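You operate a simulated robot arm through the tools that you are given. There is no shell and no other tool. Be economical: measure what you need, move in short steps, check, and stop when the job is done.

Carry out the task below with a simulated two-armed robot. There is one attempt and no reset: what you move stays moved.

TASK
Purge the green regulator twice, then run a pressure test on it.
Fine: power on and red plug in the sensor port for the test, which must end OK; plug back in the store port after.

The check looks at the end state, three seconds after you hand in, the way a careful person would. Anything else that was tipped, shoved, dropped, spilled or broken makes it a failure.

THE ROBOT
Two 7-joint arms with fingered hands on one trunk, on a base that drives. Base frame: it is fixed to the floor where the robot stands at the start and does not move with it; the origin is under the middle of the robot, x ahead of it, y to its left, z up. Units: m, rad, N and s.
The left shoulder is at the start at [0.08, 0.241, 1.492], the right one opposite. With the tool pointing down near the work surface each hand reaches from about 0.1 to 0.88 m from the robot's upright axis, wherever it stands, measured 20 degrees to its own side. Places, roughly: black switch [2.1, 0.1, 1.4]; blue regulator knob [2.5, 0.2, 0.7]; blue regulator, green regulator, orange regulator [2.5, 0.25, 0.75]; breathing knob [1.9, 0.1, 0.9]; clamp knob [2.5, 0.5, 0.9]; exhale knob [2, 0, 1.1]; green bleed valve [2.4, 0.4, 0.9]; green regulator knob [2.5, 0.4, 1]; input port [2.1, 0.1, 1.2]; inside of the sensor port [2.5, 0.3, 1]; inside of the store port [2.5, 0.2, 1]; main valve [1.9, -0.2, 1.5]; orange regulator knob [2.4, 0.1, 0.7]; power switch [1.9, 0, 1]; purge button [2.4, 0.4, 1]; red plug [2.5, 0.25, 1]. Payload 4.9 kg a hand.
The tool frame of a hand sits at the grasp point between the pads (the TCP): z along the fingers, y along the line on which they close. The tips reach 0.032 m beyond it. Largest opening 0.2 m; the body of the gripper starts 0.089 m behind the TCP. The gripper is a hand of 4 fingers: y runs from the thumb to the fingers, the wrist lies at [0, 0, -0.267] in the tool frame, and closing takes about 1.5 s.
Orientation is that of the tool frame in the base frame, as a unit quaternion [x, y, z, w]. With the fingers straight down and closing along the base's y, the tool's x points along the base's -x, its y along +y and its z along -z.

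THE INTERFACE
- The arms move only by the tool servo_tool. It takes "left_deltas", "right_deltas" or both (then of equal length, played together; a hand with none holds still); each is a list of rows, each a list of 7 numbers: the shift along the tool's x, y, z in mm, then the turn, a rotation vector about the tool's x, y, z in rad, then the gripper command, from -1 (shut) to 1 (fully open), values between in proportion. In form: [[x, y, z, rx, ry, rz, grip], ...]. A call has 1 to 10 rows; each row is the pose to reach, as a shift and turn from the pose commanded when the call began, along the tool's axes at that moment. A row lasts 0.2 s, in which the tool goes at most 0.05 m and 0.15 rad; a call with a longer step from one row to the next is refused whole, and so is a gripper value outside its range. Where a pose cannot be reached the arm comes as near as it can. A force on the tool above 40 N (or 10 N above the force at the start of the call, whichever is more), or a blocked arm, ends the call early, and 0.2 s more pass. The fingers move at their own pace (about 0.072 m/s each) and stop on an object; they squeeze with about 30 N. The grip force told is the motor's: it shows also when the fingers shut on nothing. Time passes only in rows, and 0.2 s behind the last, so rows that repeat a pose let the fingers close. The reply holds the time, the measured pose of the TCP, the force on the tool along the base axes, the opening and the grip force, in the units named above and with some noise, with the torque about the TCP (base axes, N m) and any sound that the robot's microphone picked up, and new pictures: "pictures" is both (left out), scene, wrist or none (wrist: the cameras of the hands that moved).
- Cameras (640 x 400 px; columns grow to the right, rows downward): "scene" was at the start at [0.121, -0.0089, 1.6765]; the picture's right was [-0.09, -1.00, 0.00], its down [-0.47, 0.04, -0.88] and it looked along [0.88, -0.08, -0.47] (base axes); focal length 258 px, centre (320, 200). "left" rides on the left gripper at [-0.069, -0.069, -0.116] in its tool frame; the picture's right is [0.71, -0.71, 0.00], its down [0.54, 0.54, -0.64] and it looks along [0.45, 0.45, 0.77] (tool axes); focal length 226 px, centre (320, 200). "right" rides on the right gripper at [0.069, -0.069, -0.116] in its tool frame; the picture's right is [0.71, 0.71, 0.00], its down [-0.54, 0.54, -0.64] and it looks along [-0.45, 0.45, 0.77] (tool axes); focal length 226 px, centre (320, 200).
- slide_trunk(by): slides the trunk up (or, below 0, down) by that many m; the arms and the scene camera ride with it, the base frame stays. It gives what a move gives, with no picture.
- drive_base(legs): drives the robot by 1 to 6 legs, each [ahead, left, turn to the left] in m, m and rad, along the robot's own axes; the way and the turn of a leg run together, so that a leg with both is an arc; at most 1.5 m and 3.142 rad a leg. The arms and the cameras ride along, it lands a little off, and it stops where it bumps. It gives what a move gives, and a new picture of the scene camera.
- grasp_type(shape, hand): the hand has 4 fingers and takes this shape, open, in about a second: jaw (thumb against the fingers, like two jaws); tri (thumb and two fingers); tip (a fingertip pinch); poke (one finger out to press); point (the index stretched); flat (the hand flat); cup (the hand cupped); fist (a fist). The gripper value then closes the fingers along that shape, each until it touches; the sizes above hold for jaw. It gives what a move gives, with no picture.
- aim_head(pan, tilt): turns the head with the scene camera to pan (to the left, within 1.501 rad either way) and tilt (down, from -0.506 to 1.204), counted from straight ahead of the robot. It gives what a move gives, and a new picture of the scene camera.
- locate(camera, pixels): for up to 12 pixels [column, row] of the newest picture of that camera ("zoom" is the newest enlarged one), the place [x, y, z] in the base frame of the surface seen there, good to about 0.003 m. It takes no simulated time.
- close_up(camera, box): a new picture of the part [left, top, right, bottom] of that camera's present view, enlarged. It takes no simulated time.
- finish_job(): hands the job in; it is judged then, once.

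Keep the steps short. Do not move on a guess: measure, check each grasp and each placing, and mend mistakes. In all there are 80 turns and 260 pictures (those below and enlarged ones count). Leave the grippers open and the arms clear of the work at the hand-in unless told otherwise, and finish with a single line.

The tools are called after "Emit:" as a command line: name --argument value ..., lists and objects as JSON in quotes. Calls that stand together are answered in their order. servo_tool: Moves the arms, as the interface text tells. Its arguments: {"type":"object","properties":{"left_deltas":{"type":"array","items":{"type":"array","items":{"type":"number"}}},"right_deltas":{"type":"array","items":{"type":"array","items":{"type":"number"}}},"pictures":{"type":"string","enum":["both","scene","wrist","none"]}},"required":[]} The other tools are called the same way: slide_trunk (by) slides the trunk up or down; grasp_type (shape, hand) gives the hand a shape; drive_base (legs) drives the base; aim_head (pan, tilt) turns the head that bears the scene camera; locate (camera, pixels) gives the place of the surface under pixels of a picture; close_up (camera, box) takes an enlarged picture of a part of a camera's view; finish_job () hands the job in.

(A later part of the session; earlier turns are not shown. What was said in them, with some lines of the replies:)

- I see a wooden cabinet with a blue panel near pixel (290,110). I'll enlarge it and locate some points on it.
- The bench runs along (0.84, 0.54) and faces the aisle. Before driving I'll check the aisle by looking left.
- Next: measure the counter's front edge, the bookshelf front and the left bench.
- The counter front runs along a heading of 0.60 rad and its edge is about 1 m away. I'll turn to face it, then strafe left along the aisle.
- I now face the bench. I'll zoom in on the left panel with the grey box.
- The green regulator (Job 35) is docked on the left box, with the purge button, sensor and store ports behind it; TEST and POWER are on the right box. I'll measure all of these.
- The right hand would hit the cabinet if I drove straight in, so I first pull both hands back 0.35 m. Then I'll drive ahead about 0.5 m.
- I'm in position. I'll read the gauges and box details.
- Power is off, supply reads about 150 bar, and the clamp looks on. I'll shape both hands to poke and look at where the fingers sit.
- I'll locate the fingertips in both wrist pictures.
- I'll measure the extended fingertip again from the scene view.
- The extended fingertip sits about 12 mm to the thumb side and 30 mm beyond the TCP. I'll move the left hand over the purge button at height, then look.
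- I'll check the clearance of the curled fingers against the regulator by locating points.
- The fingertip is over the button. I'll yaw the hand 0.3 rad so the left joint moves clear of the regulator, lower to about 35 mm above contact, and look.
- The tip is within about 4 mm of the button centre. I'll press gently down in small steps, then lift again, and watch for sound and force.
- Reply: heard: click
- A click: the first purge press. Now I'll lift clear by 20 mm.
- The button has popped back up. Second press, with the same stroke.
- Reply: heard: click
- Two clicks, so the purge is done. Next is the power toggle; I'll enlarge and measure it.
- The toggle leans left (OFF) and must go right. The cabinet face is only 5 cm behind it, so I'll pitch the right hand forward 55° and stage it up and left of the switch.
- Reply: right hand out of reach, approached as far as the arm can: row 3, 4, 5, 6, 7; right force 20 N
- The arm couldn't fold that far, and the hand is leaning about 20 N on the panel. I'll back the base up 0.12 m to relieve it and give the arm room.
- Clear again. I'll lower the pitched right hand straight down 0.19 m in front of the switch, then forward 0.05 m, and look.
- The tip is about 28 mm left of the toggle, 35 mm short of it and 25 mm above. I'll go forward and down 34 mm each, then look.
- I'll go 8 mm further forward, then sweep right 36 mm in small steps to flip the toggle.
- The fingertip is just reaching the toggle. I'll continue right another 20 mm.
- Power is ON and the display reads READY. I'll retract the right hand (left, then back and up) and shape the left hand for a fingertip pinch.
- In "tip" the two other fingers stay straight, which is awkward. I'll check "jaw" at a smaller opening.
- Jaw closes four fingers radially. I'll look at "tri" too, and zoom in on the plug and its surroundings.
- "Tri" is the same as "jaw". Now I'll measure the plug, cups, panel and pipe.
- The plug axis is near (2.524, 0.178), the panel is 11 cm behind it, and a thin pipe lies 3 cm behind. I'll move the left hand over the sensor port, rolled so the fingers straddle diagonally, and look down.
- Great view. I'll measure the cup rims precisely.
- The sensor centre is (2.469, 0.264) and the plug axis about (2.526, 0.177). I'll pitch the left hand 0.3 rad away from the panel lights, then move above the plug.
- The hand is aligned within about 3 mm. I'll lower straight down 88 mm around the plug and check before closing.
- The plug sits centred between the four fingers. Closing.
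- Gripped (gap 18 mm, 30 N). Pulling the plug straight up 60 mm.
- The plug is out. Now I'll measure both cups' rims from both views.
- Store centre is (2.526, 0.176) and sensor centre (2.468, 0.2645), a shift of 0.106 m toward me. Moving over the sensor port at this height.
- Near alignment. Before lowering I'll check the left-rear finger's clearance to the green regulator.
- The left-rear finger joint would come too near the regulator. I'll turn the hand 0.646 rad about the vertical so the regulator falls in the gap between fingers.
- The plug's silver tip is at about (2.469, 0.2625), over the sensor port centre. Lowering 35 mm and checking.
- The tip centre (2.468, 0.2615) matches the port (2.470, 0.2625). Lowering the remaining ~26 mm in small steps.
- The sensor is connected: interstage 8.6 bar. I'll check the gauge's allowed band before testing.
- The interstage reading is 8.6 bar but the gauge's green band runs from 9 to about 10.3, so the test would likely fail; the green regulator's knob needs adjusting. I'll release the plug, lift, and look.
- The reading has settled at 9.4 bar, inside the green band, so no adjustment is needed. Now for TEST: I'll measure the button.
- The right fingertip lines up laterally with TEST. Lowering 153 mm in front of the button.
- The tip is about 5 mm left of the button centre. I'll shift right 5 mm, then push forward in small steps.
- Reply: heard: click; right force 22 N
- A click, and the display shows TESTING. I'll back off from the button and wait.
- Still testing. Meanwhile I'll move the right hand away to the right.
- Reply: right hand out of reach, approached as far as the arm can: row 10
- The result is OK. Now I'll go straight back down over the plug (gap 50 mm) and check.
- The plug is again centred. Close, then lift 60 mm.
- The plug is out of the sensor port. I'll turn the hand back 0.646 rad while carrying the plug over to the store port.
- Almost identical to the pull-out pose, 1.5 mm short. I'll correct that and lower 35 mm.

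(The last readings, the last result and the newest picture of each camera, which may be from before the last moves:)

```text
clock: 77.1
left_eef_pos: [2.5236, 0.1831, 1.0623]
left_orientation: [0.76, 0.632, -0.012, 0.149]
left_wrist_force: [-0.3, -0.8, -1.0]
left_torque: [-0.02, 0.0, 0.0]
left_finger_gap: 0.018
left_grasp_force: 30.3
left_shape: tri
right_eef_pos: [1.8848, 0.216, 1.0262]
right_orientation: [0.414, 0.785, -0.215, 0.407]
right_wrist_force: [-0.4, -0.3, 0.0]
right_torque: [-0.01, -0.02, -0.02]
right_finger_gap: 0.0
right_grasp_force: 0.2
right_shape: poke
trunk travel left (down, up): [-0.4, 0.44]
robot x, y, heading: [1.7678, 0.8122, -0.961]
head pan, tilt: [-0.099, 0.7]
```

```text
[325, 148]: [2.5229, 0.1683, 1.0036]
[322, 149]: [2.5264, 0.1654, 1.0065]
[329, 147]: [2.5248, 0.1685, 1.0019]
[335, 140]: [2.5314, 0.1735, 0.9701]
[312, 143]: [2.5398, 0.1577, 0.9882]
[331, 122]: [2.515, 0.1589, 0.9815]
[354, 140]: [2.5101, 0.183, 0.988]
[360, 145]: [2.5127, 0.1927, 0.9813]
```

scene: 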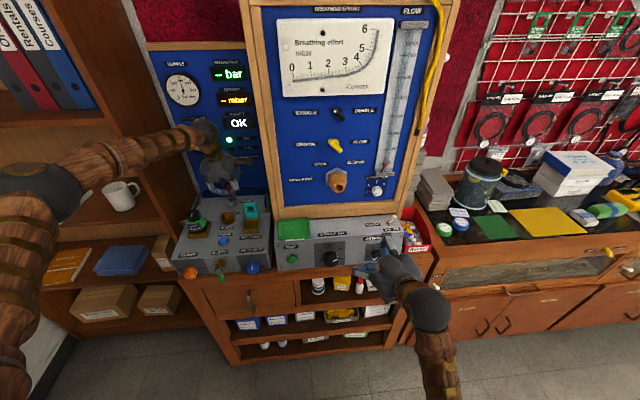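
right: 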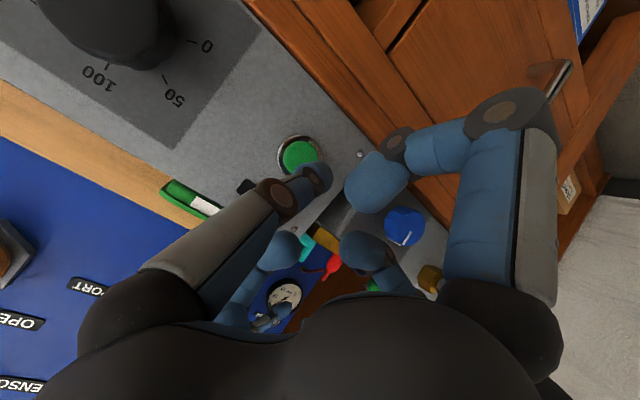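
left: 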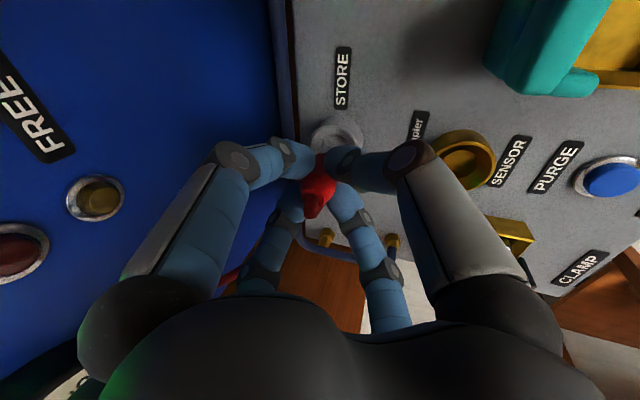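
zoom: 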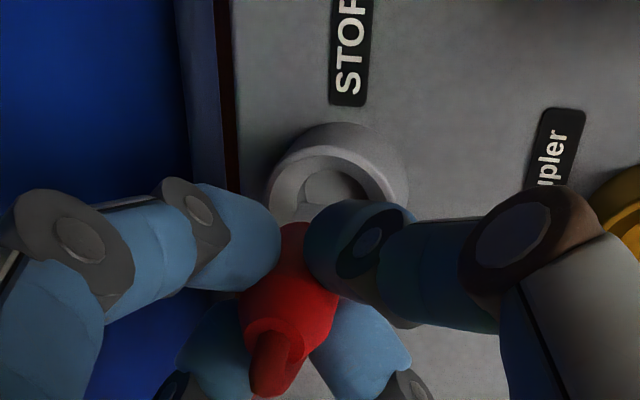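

The tip is within ~3 mm of the store centre and the pose matches the original seat. Lowering the remaining ~28 mm.

Emit:
servo_tool --left_deltas '[[2.1, -2.1, 9.5, 0, 0, 0, -1], [3.5, -3.6, 16.2, 0, 0, 0, -1], [4.8, -4.8, 22, 0, 0, 0, -1], [5.4, -5.5, 25, 0, 0, 0, -1], [6, -6.1, 27.7, 0, 0, 0, -1], [6, -6.1, 27.7, 0, 0, 0, -1]]' --pictures "none"

Emit:
close_up --camera "scene" --box '[190, 160, 270, 220]'

Emit:
close_up --camera "left" --box '[250, 70, 410, 220]'

```text
clock: 78.5
left_eef_pos: [2.5248, 0.1835, 1.0315]
left_orientation: [0.759, 0.634, -0.013, 0.15]
left_wrist_force: [0.8, -0.5, 0.7]
left_torque: [-0.01, 0.0, -0.04]
left_finger_gap: 0.018
left_grasp_force: 29.9
left_shape: tri
right_eef_pos: [1.8862, 0.2163, 1.024]
right_orientation: [0.413, 0.785, -0.214, 0.408]
right_wrist_force: [-0.4, -0.3, 0.2]
right_torque: [0.02, 0.0, 0.0]
right_finger_gap: 0.0
right_grasp_force: 0.2
right_shape: poke
trunk travel left (down, up): [-0.4, 0.44]
robot x, y, heading: [1.7664, 0.8096, -0.967]
head pan, tilt: [-0.099, 0.7]
```

```text
6.67 times, centred on (230, 190) of scene
```

zoom: 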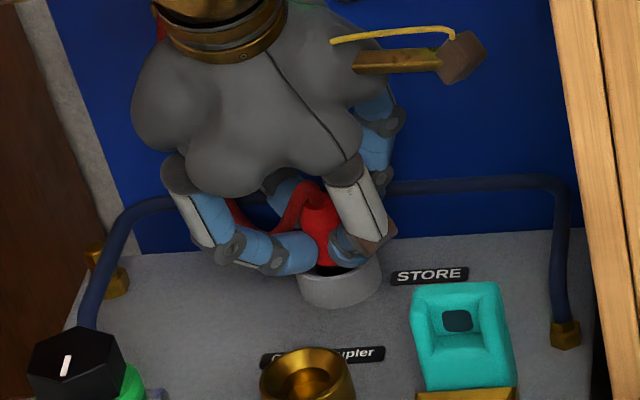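

```text
2.67 times, centred on (330, 145) of left
```

zoom: 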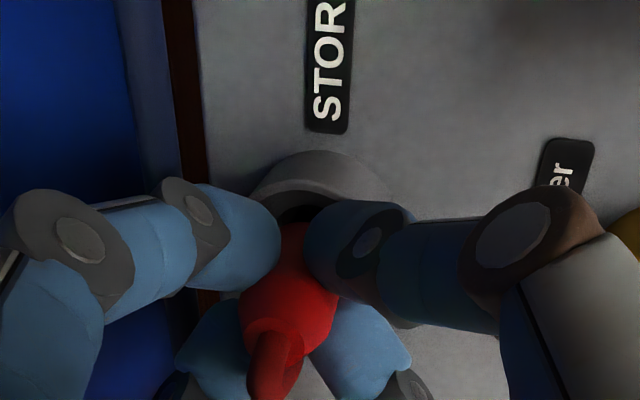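

Inserted to the same depth as before. A final 2 mm press, then open and lift straight up.

Emit:
servo_tool --left_deltas '[[0.4, -0.4, 1.9, 0, 0, 0, -1], [0.4, -0.4, 1.9, 0, 0, 0, -1], [0, 0, 0, 0, 0, 0, -0.5], [0, 0, 0, 0, 0, 0, -0.5], [0, 0, 0, 0, 0, 0, -0.5], [-4.2, 4.2, -19, 0, 0, 0, -0.5], [-9.4, 9.5, -43, 0, 0, 0, -0.5], [-18.7, 18.9, -86, 0, 0, 0, -0.5], [-27, 27.3, -124, 0, 0, 0, -0.5]]' --pictures "wrist"

Emit:
close_up --camera "scene" --box '[190, 160, 270, 240]'

Emit:
close_up --camera "scene" --box '[150, 40, 290, 180]'

```text
clock: 80.5
left_eef_pos: [2.5228, 0.1792, 1.162]
left_orientation: [0.759, 0.633, -0.013, 0.15]
left_wrist_force: [0.6, 0.8, 0.3]
left_torque: [-0.05, 0.0, 0.01]
left_finger_gap: 0.0498
left_grasp_force: 0.2
left_shape: tri
right_eef_pos: [1.8851, 0.2169, 1.0248]
right_orientation: [0.413, 0.786, -0.214, 0.408]
right_wrist_force: [-0.6, 0.8, -1.1]
right_torque: [0.02, -0.01, 0.02]
right_finger_gap: 0.0001
right_grasp_force: 0.0
right_shape: poke
trunk travel left (down, up): [-0.4, 0.44]
robot x, y, heading: [1.7666, 0.8092, -0.967]
head pan, tilt: [-0.099, 0.7]
```

left: 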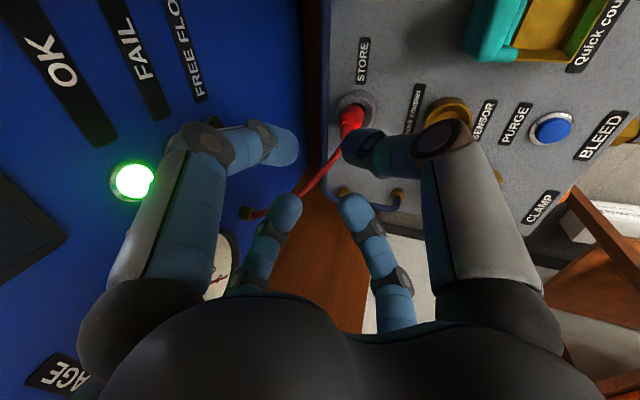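

```text
5.00 times, centred on (230, 200) of scene
```

zoom: 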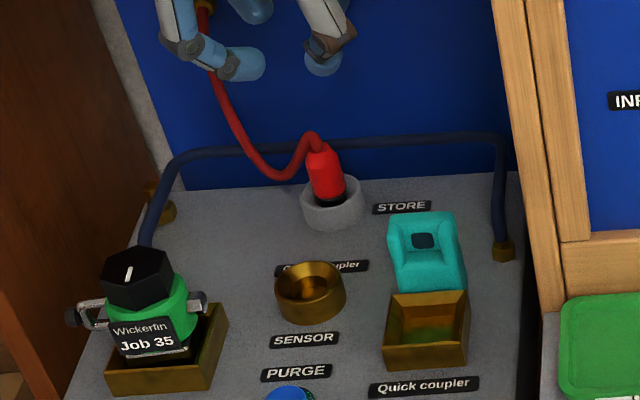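

```text
2.86 times, centred on (220, 110) of scene
```

zoom: 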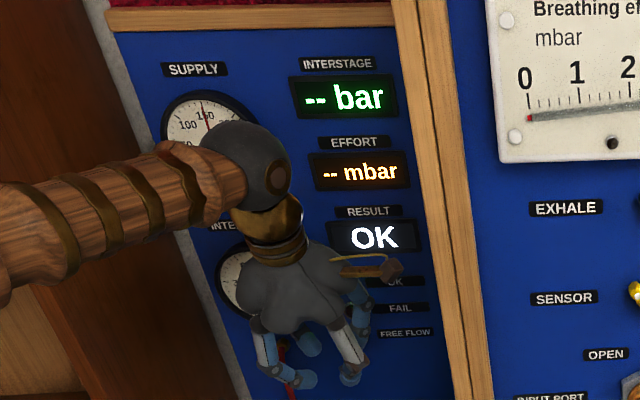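

The plug is back in the store and the result still shows OK. I'll raise the left hand, then drive back clear and open both hands.

Emit:
servo_tool --left_deltas '[[-8.3, 8.4, -38.2, 0, 0, 0, -0.5], [-16.6, 16.8, -76.4, 0, 0, 0, -0.5], [-25, 25.2, -114.6, 0, 0, 0, -0.5]]' --pictures "none"

Emit:
drive_base --legs '[[-0.45, 0, 0]]'

Emit:
grasp_type --shape "jaw" --hand "left"

Emit:
grasp_type --shape "jaw" --hand "right"

Emit:
servo_tool --left_deltas '[[0, 0, 0, 0, 0, 0, 1], [0, 0, 0, 0, 0, 0, 1], [0, 0, 0, 0, 0, 0, 1]]' --right_deltas '[[0, 0, 0, 0, 0, 0, 1], [0, 0, 0, 0, 0, 0, 1], [0, 0, 0, 0, 0, 0, 1]]' --pictures "scene"

Emit:
close_up --camera "scene" --box '[190, 20, 450, 260]'

```text
clock: 81.3
left_eef_pos: [2.524, 0.1801, 1.2826]
left_orientation: [0.76, 0.633, -0.012, 0.15]
left_wrist_force: [0.2, 0.9, -0.7]
left_torque: [0.0, 0.0, -0.02]
left_finger_gap: 0.0497
left_grasp_force: 0.0
left_shape: tri
right_eef_pos: [1.8855, 0.2167, 1.0253]
right_orientation: [0.414, 0.786, -0.214, 0.407]
right_wrist_force: [-0.9, 0.2, -0.9]
right_torque: [0.02, 0.03, 0.01]
right_finger_gap: 0.0
right_grasp_force: 0.0
right_shape: poke
trunk travel left (down, up): [-0.4, 0.44]
robot x, y, heading: [1.7676, 0.8097, -0.967]
head pan, tilt: [-0.099, 0.7]
```

```text
clock: 84.0
left_eef_pos: [2.2701, 0.5536, 1.2834]
left_orientation: [0.759, 0.634, -0.014, 0.148]
left_wrist_force: [0.2, -0.4, -0.3]
left_torque: [-0.01, -0.01, 0.02]
left_finger_gap: 0.0499
left_grasp_force: 0.1
left_shape: tri
right_eef_pos: [1.6302, 0.5886, 1.0249]
right_orientation: [0.413, 0.786, -0.214, 0.407]
right_wrist_force: [-0.2, 0.0, 0.0]
right_torque: [-0.01, 0.01, 0.01]
right_finger_gap: 0.0
right_grasp_force: 0.2
right_shape: poke
trunk travel left (down, up): [-0.4, 0.44]
robot x, y, heading: [1.5105, 1.1782, -0.966]
head pan, tilt: [-0.099, 0.7]
```

scene: 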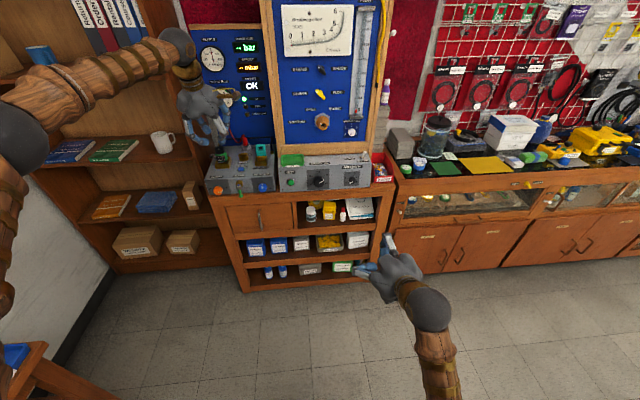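

```text
clock: 84.9
left_eef_pos: [2.27, 0.5545, 1.2839]
left_orientation: [0.759, 0.634, -0.014, 0.149]
left_wrist_force: [1.1, -0.1, -0.1]
left_torque: [-0.01, 0.01, 0.01]
left_finger_gap: 0.1999
left_grasp_force: 0.1
left_shape: jaw
right_eef_pos: [1.6288, 0.5892, 1.0258]
right_orientation: [0.413, 0.786, -0.214, 0.407]
right_wrist_force: [0.7, 0.4, 0.4]
right_torque: [-0.03, 0.02, 0.02]
right_finger_gap: 0.0
right_grasp_force: 0.1
right_shape: poke
trunk travel left (down, up): [-0.4, 0.44]
robot x, y, heading: [1.5133, 1.1837, -0.965]
head pan, tilt: [-0.099, 0.7]
```

```text
clock: 85.8
left_eef_pos: [2.2701, 0.5542, 1.2833]
left_orientation: [0.759, 0.634, -0.013, 0.149]
left_wrist_force: [0.2, -0.1, 0.3]
left_torque: [0.01, -0.02, 0.0]
left_finger_gap: 0.2001
left_grasp_force: 0.1
left_shape: jaw
right_eef_pos: [1.6291, 0.5888, 1.0254]
right_orientation: [0.413, 0.786, -0.214, 0.408]
right_wrist_force: [-0.6, -0.2, -0.4]
right_torque: [0.01, 0.03, 0.01]
right_finger_gap: 0.1998
right_grasp_force: 0.1
right_shape: jaw
trunk travel left (down, up): [-0.4, 0.44]
robot x, y, heading: [1.5115, 1.1819, -0.964]
head pan, tilt: [-0.099, 0.7]
```

```text
clock: 86.6
left_eef_pos: [2.2697, 0.5546, 1.2838]
left_orientation: [0.759, 0.634, -0.013, 0.149]
left_wrist_force: [0.3, 0.0, -0.3]
left_torque: [0.0, 0.0, 0.02]
left_finger_gap: 0.1995
left_grasp_force: 0.0
left_shape: jaw
right_eef_pos: [1.6306, 0.5896, 1.0242]
right_orientation: [0.412, 0.786, -0.213, 0.407]
right_wrist_force: [0.2, 0.0, 0.3]
right_torque: [-0.02, -0.01, 0.04]
right_finger_gap: 0.2
right_grasp_force: 0.1
right_shape: jaw
trunk travel left (down, up): [-0.4, 0.44]
robot x, y, heading: [1.5093, 1.1821, -0.968]
head pan, tilt: [-0.099, 0.7]
```

scene: 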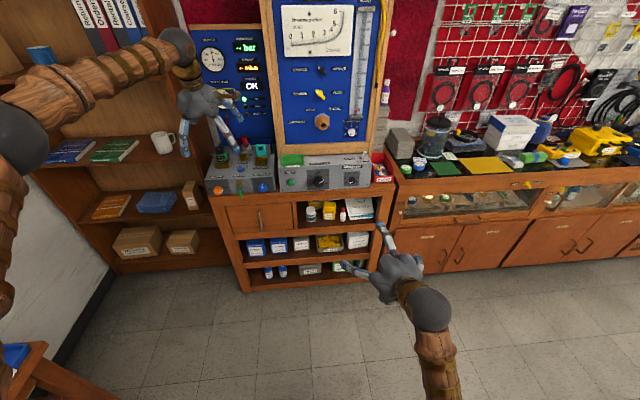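

```text
1.67 times, centred on (320, 140) of scene
```

zoom: 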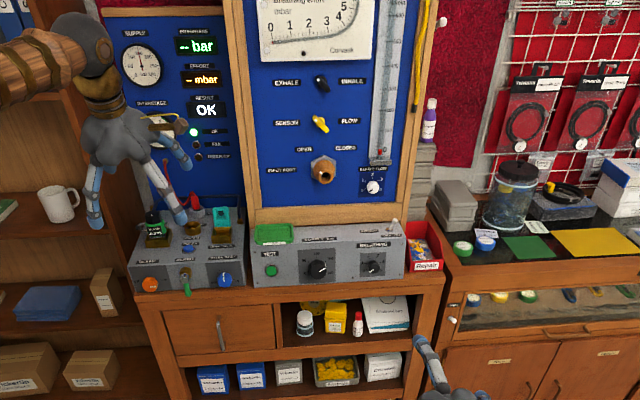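

Final check: the exhale knob (near where the hand leaned earlier), the bottles and the left box.

Emit:
close_up --camera "scene" --box '[330, 70, 410, 160]'

Emit:
close_up --camera "scene" --box '[200, 130, 290, 200]'

```text
4.44 times, centred on (370, 115) of scene
```

zoom: 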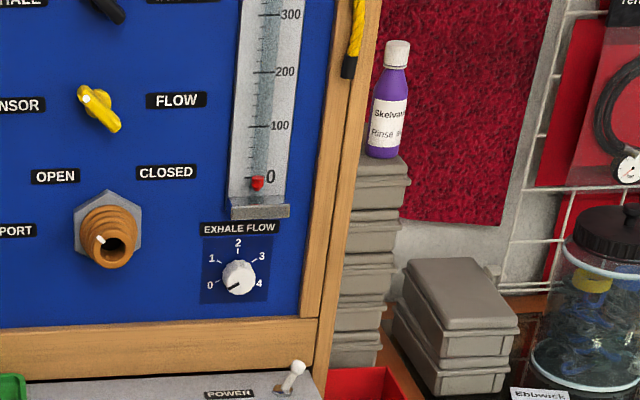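

```text
5.71 times, centred on (245, 165) of scene
```

zoom: 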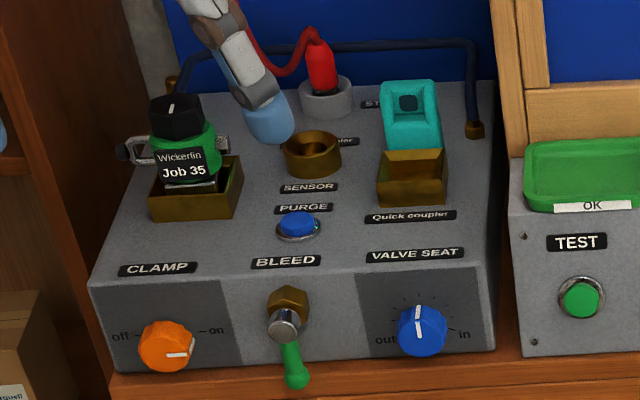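

Everything is in place: plug in the store, power on, result OK, and the other controls unchanged. Handing in.

Emit:
finish_job

```text
The job is handed in.
```

The green regulator was purged twice and its pressure test ended OK at 9.4 bar; the red plug is back in the store port and power is still on.
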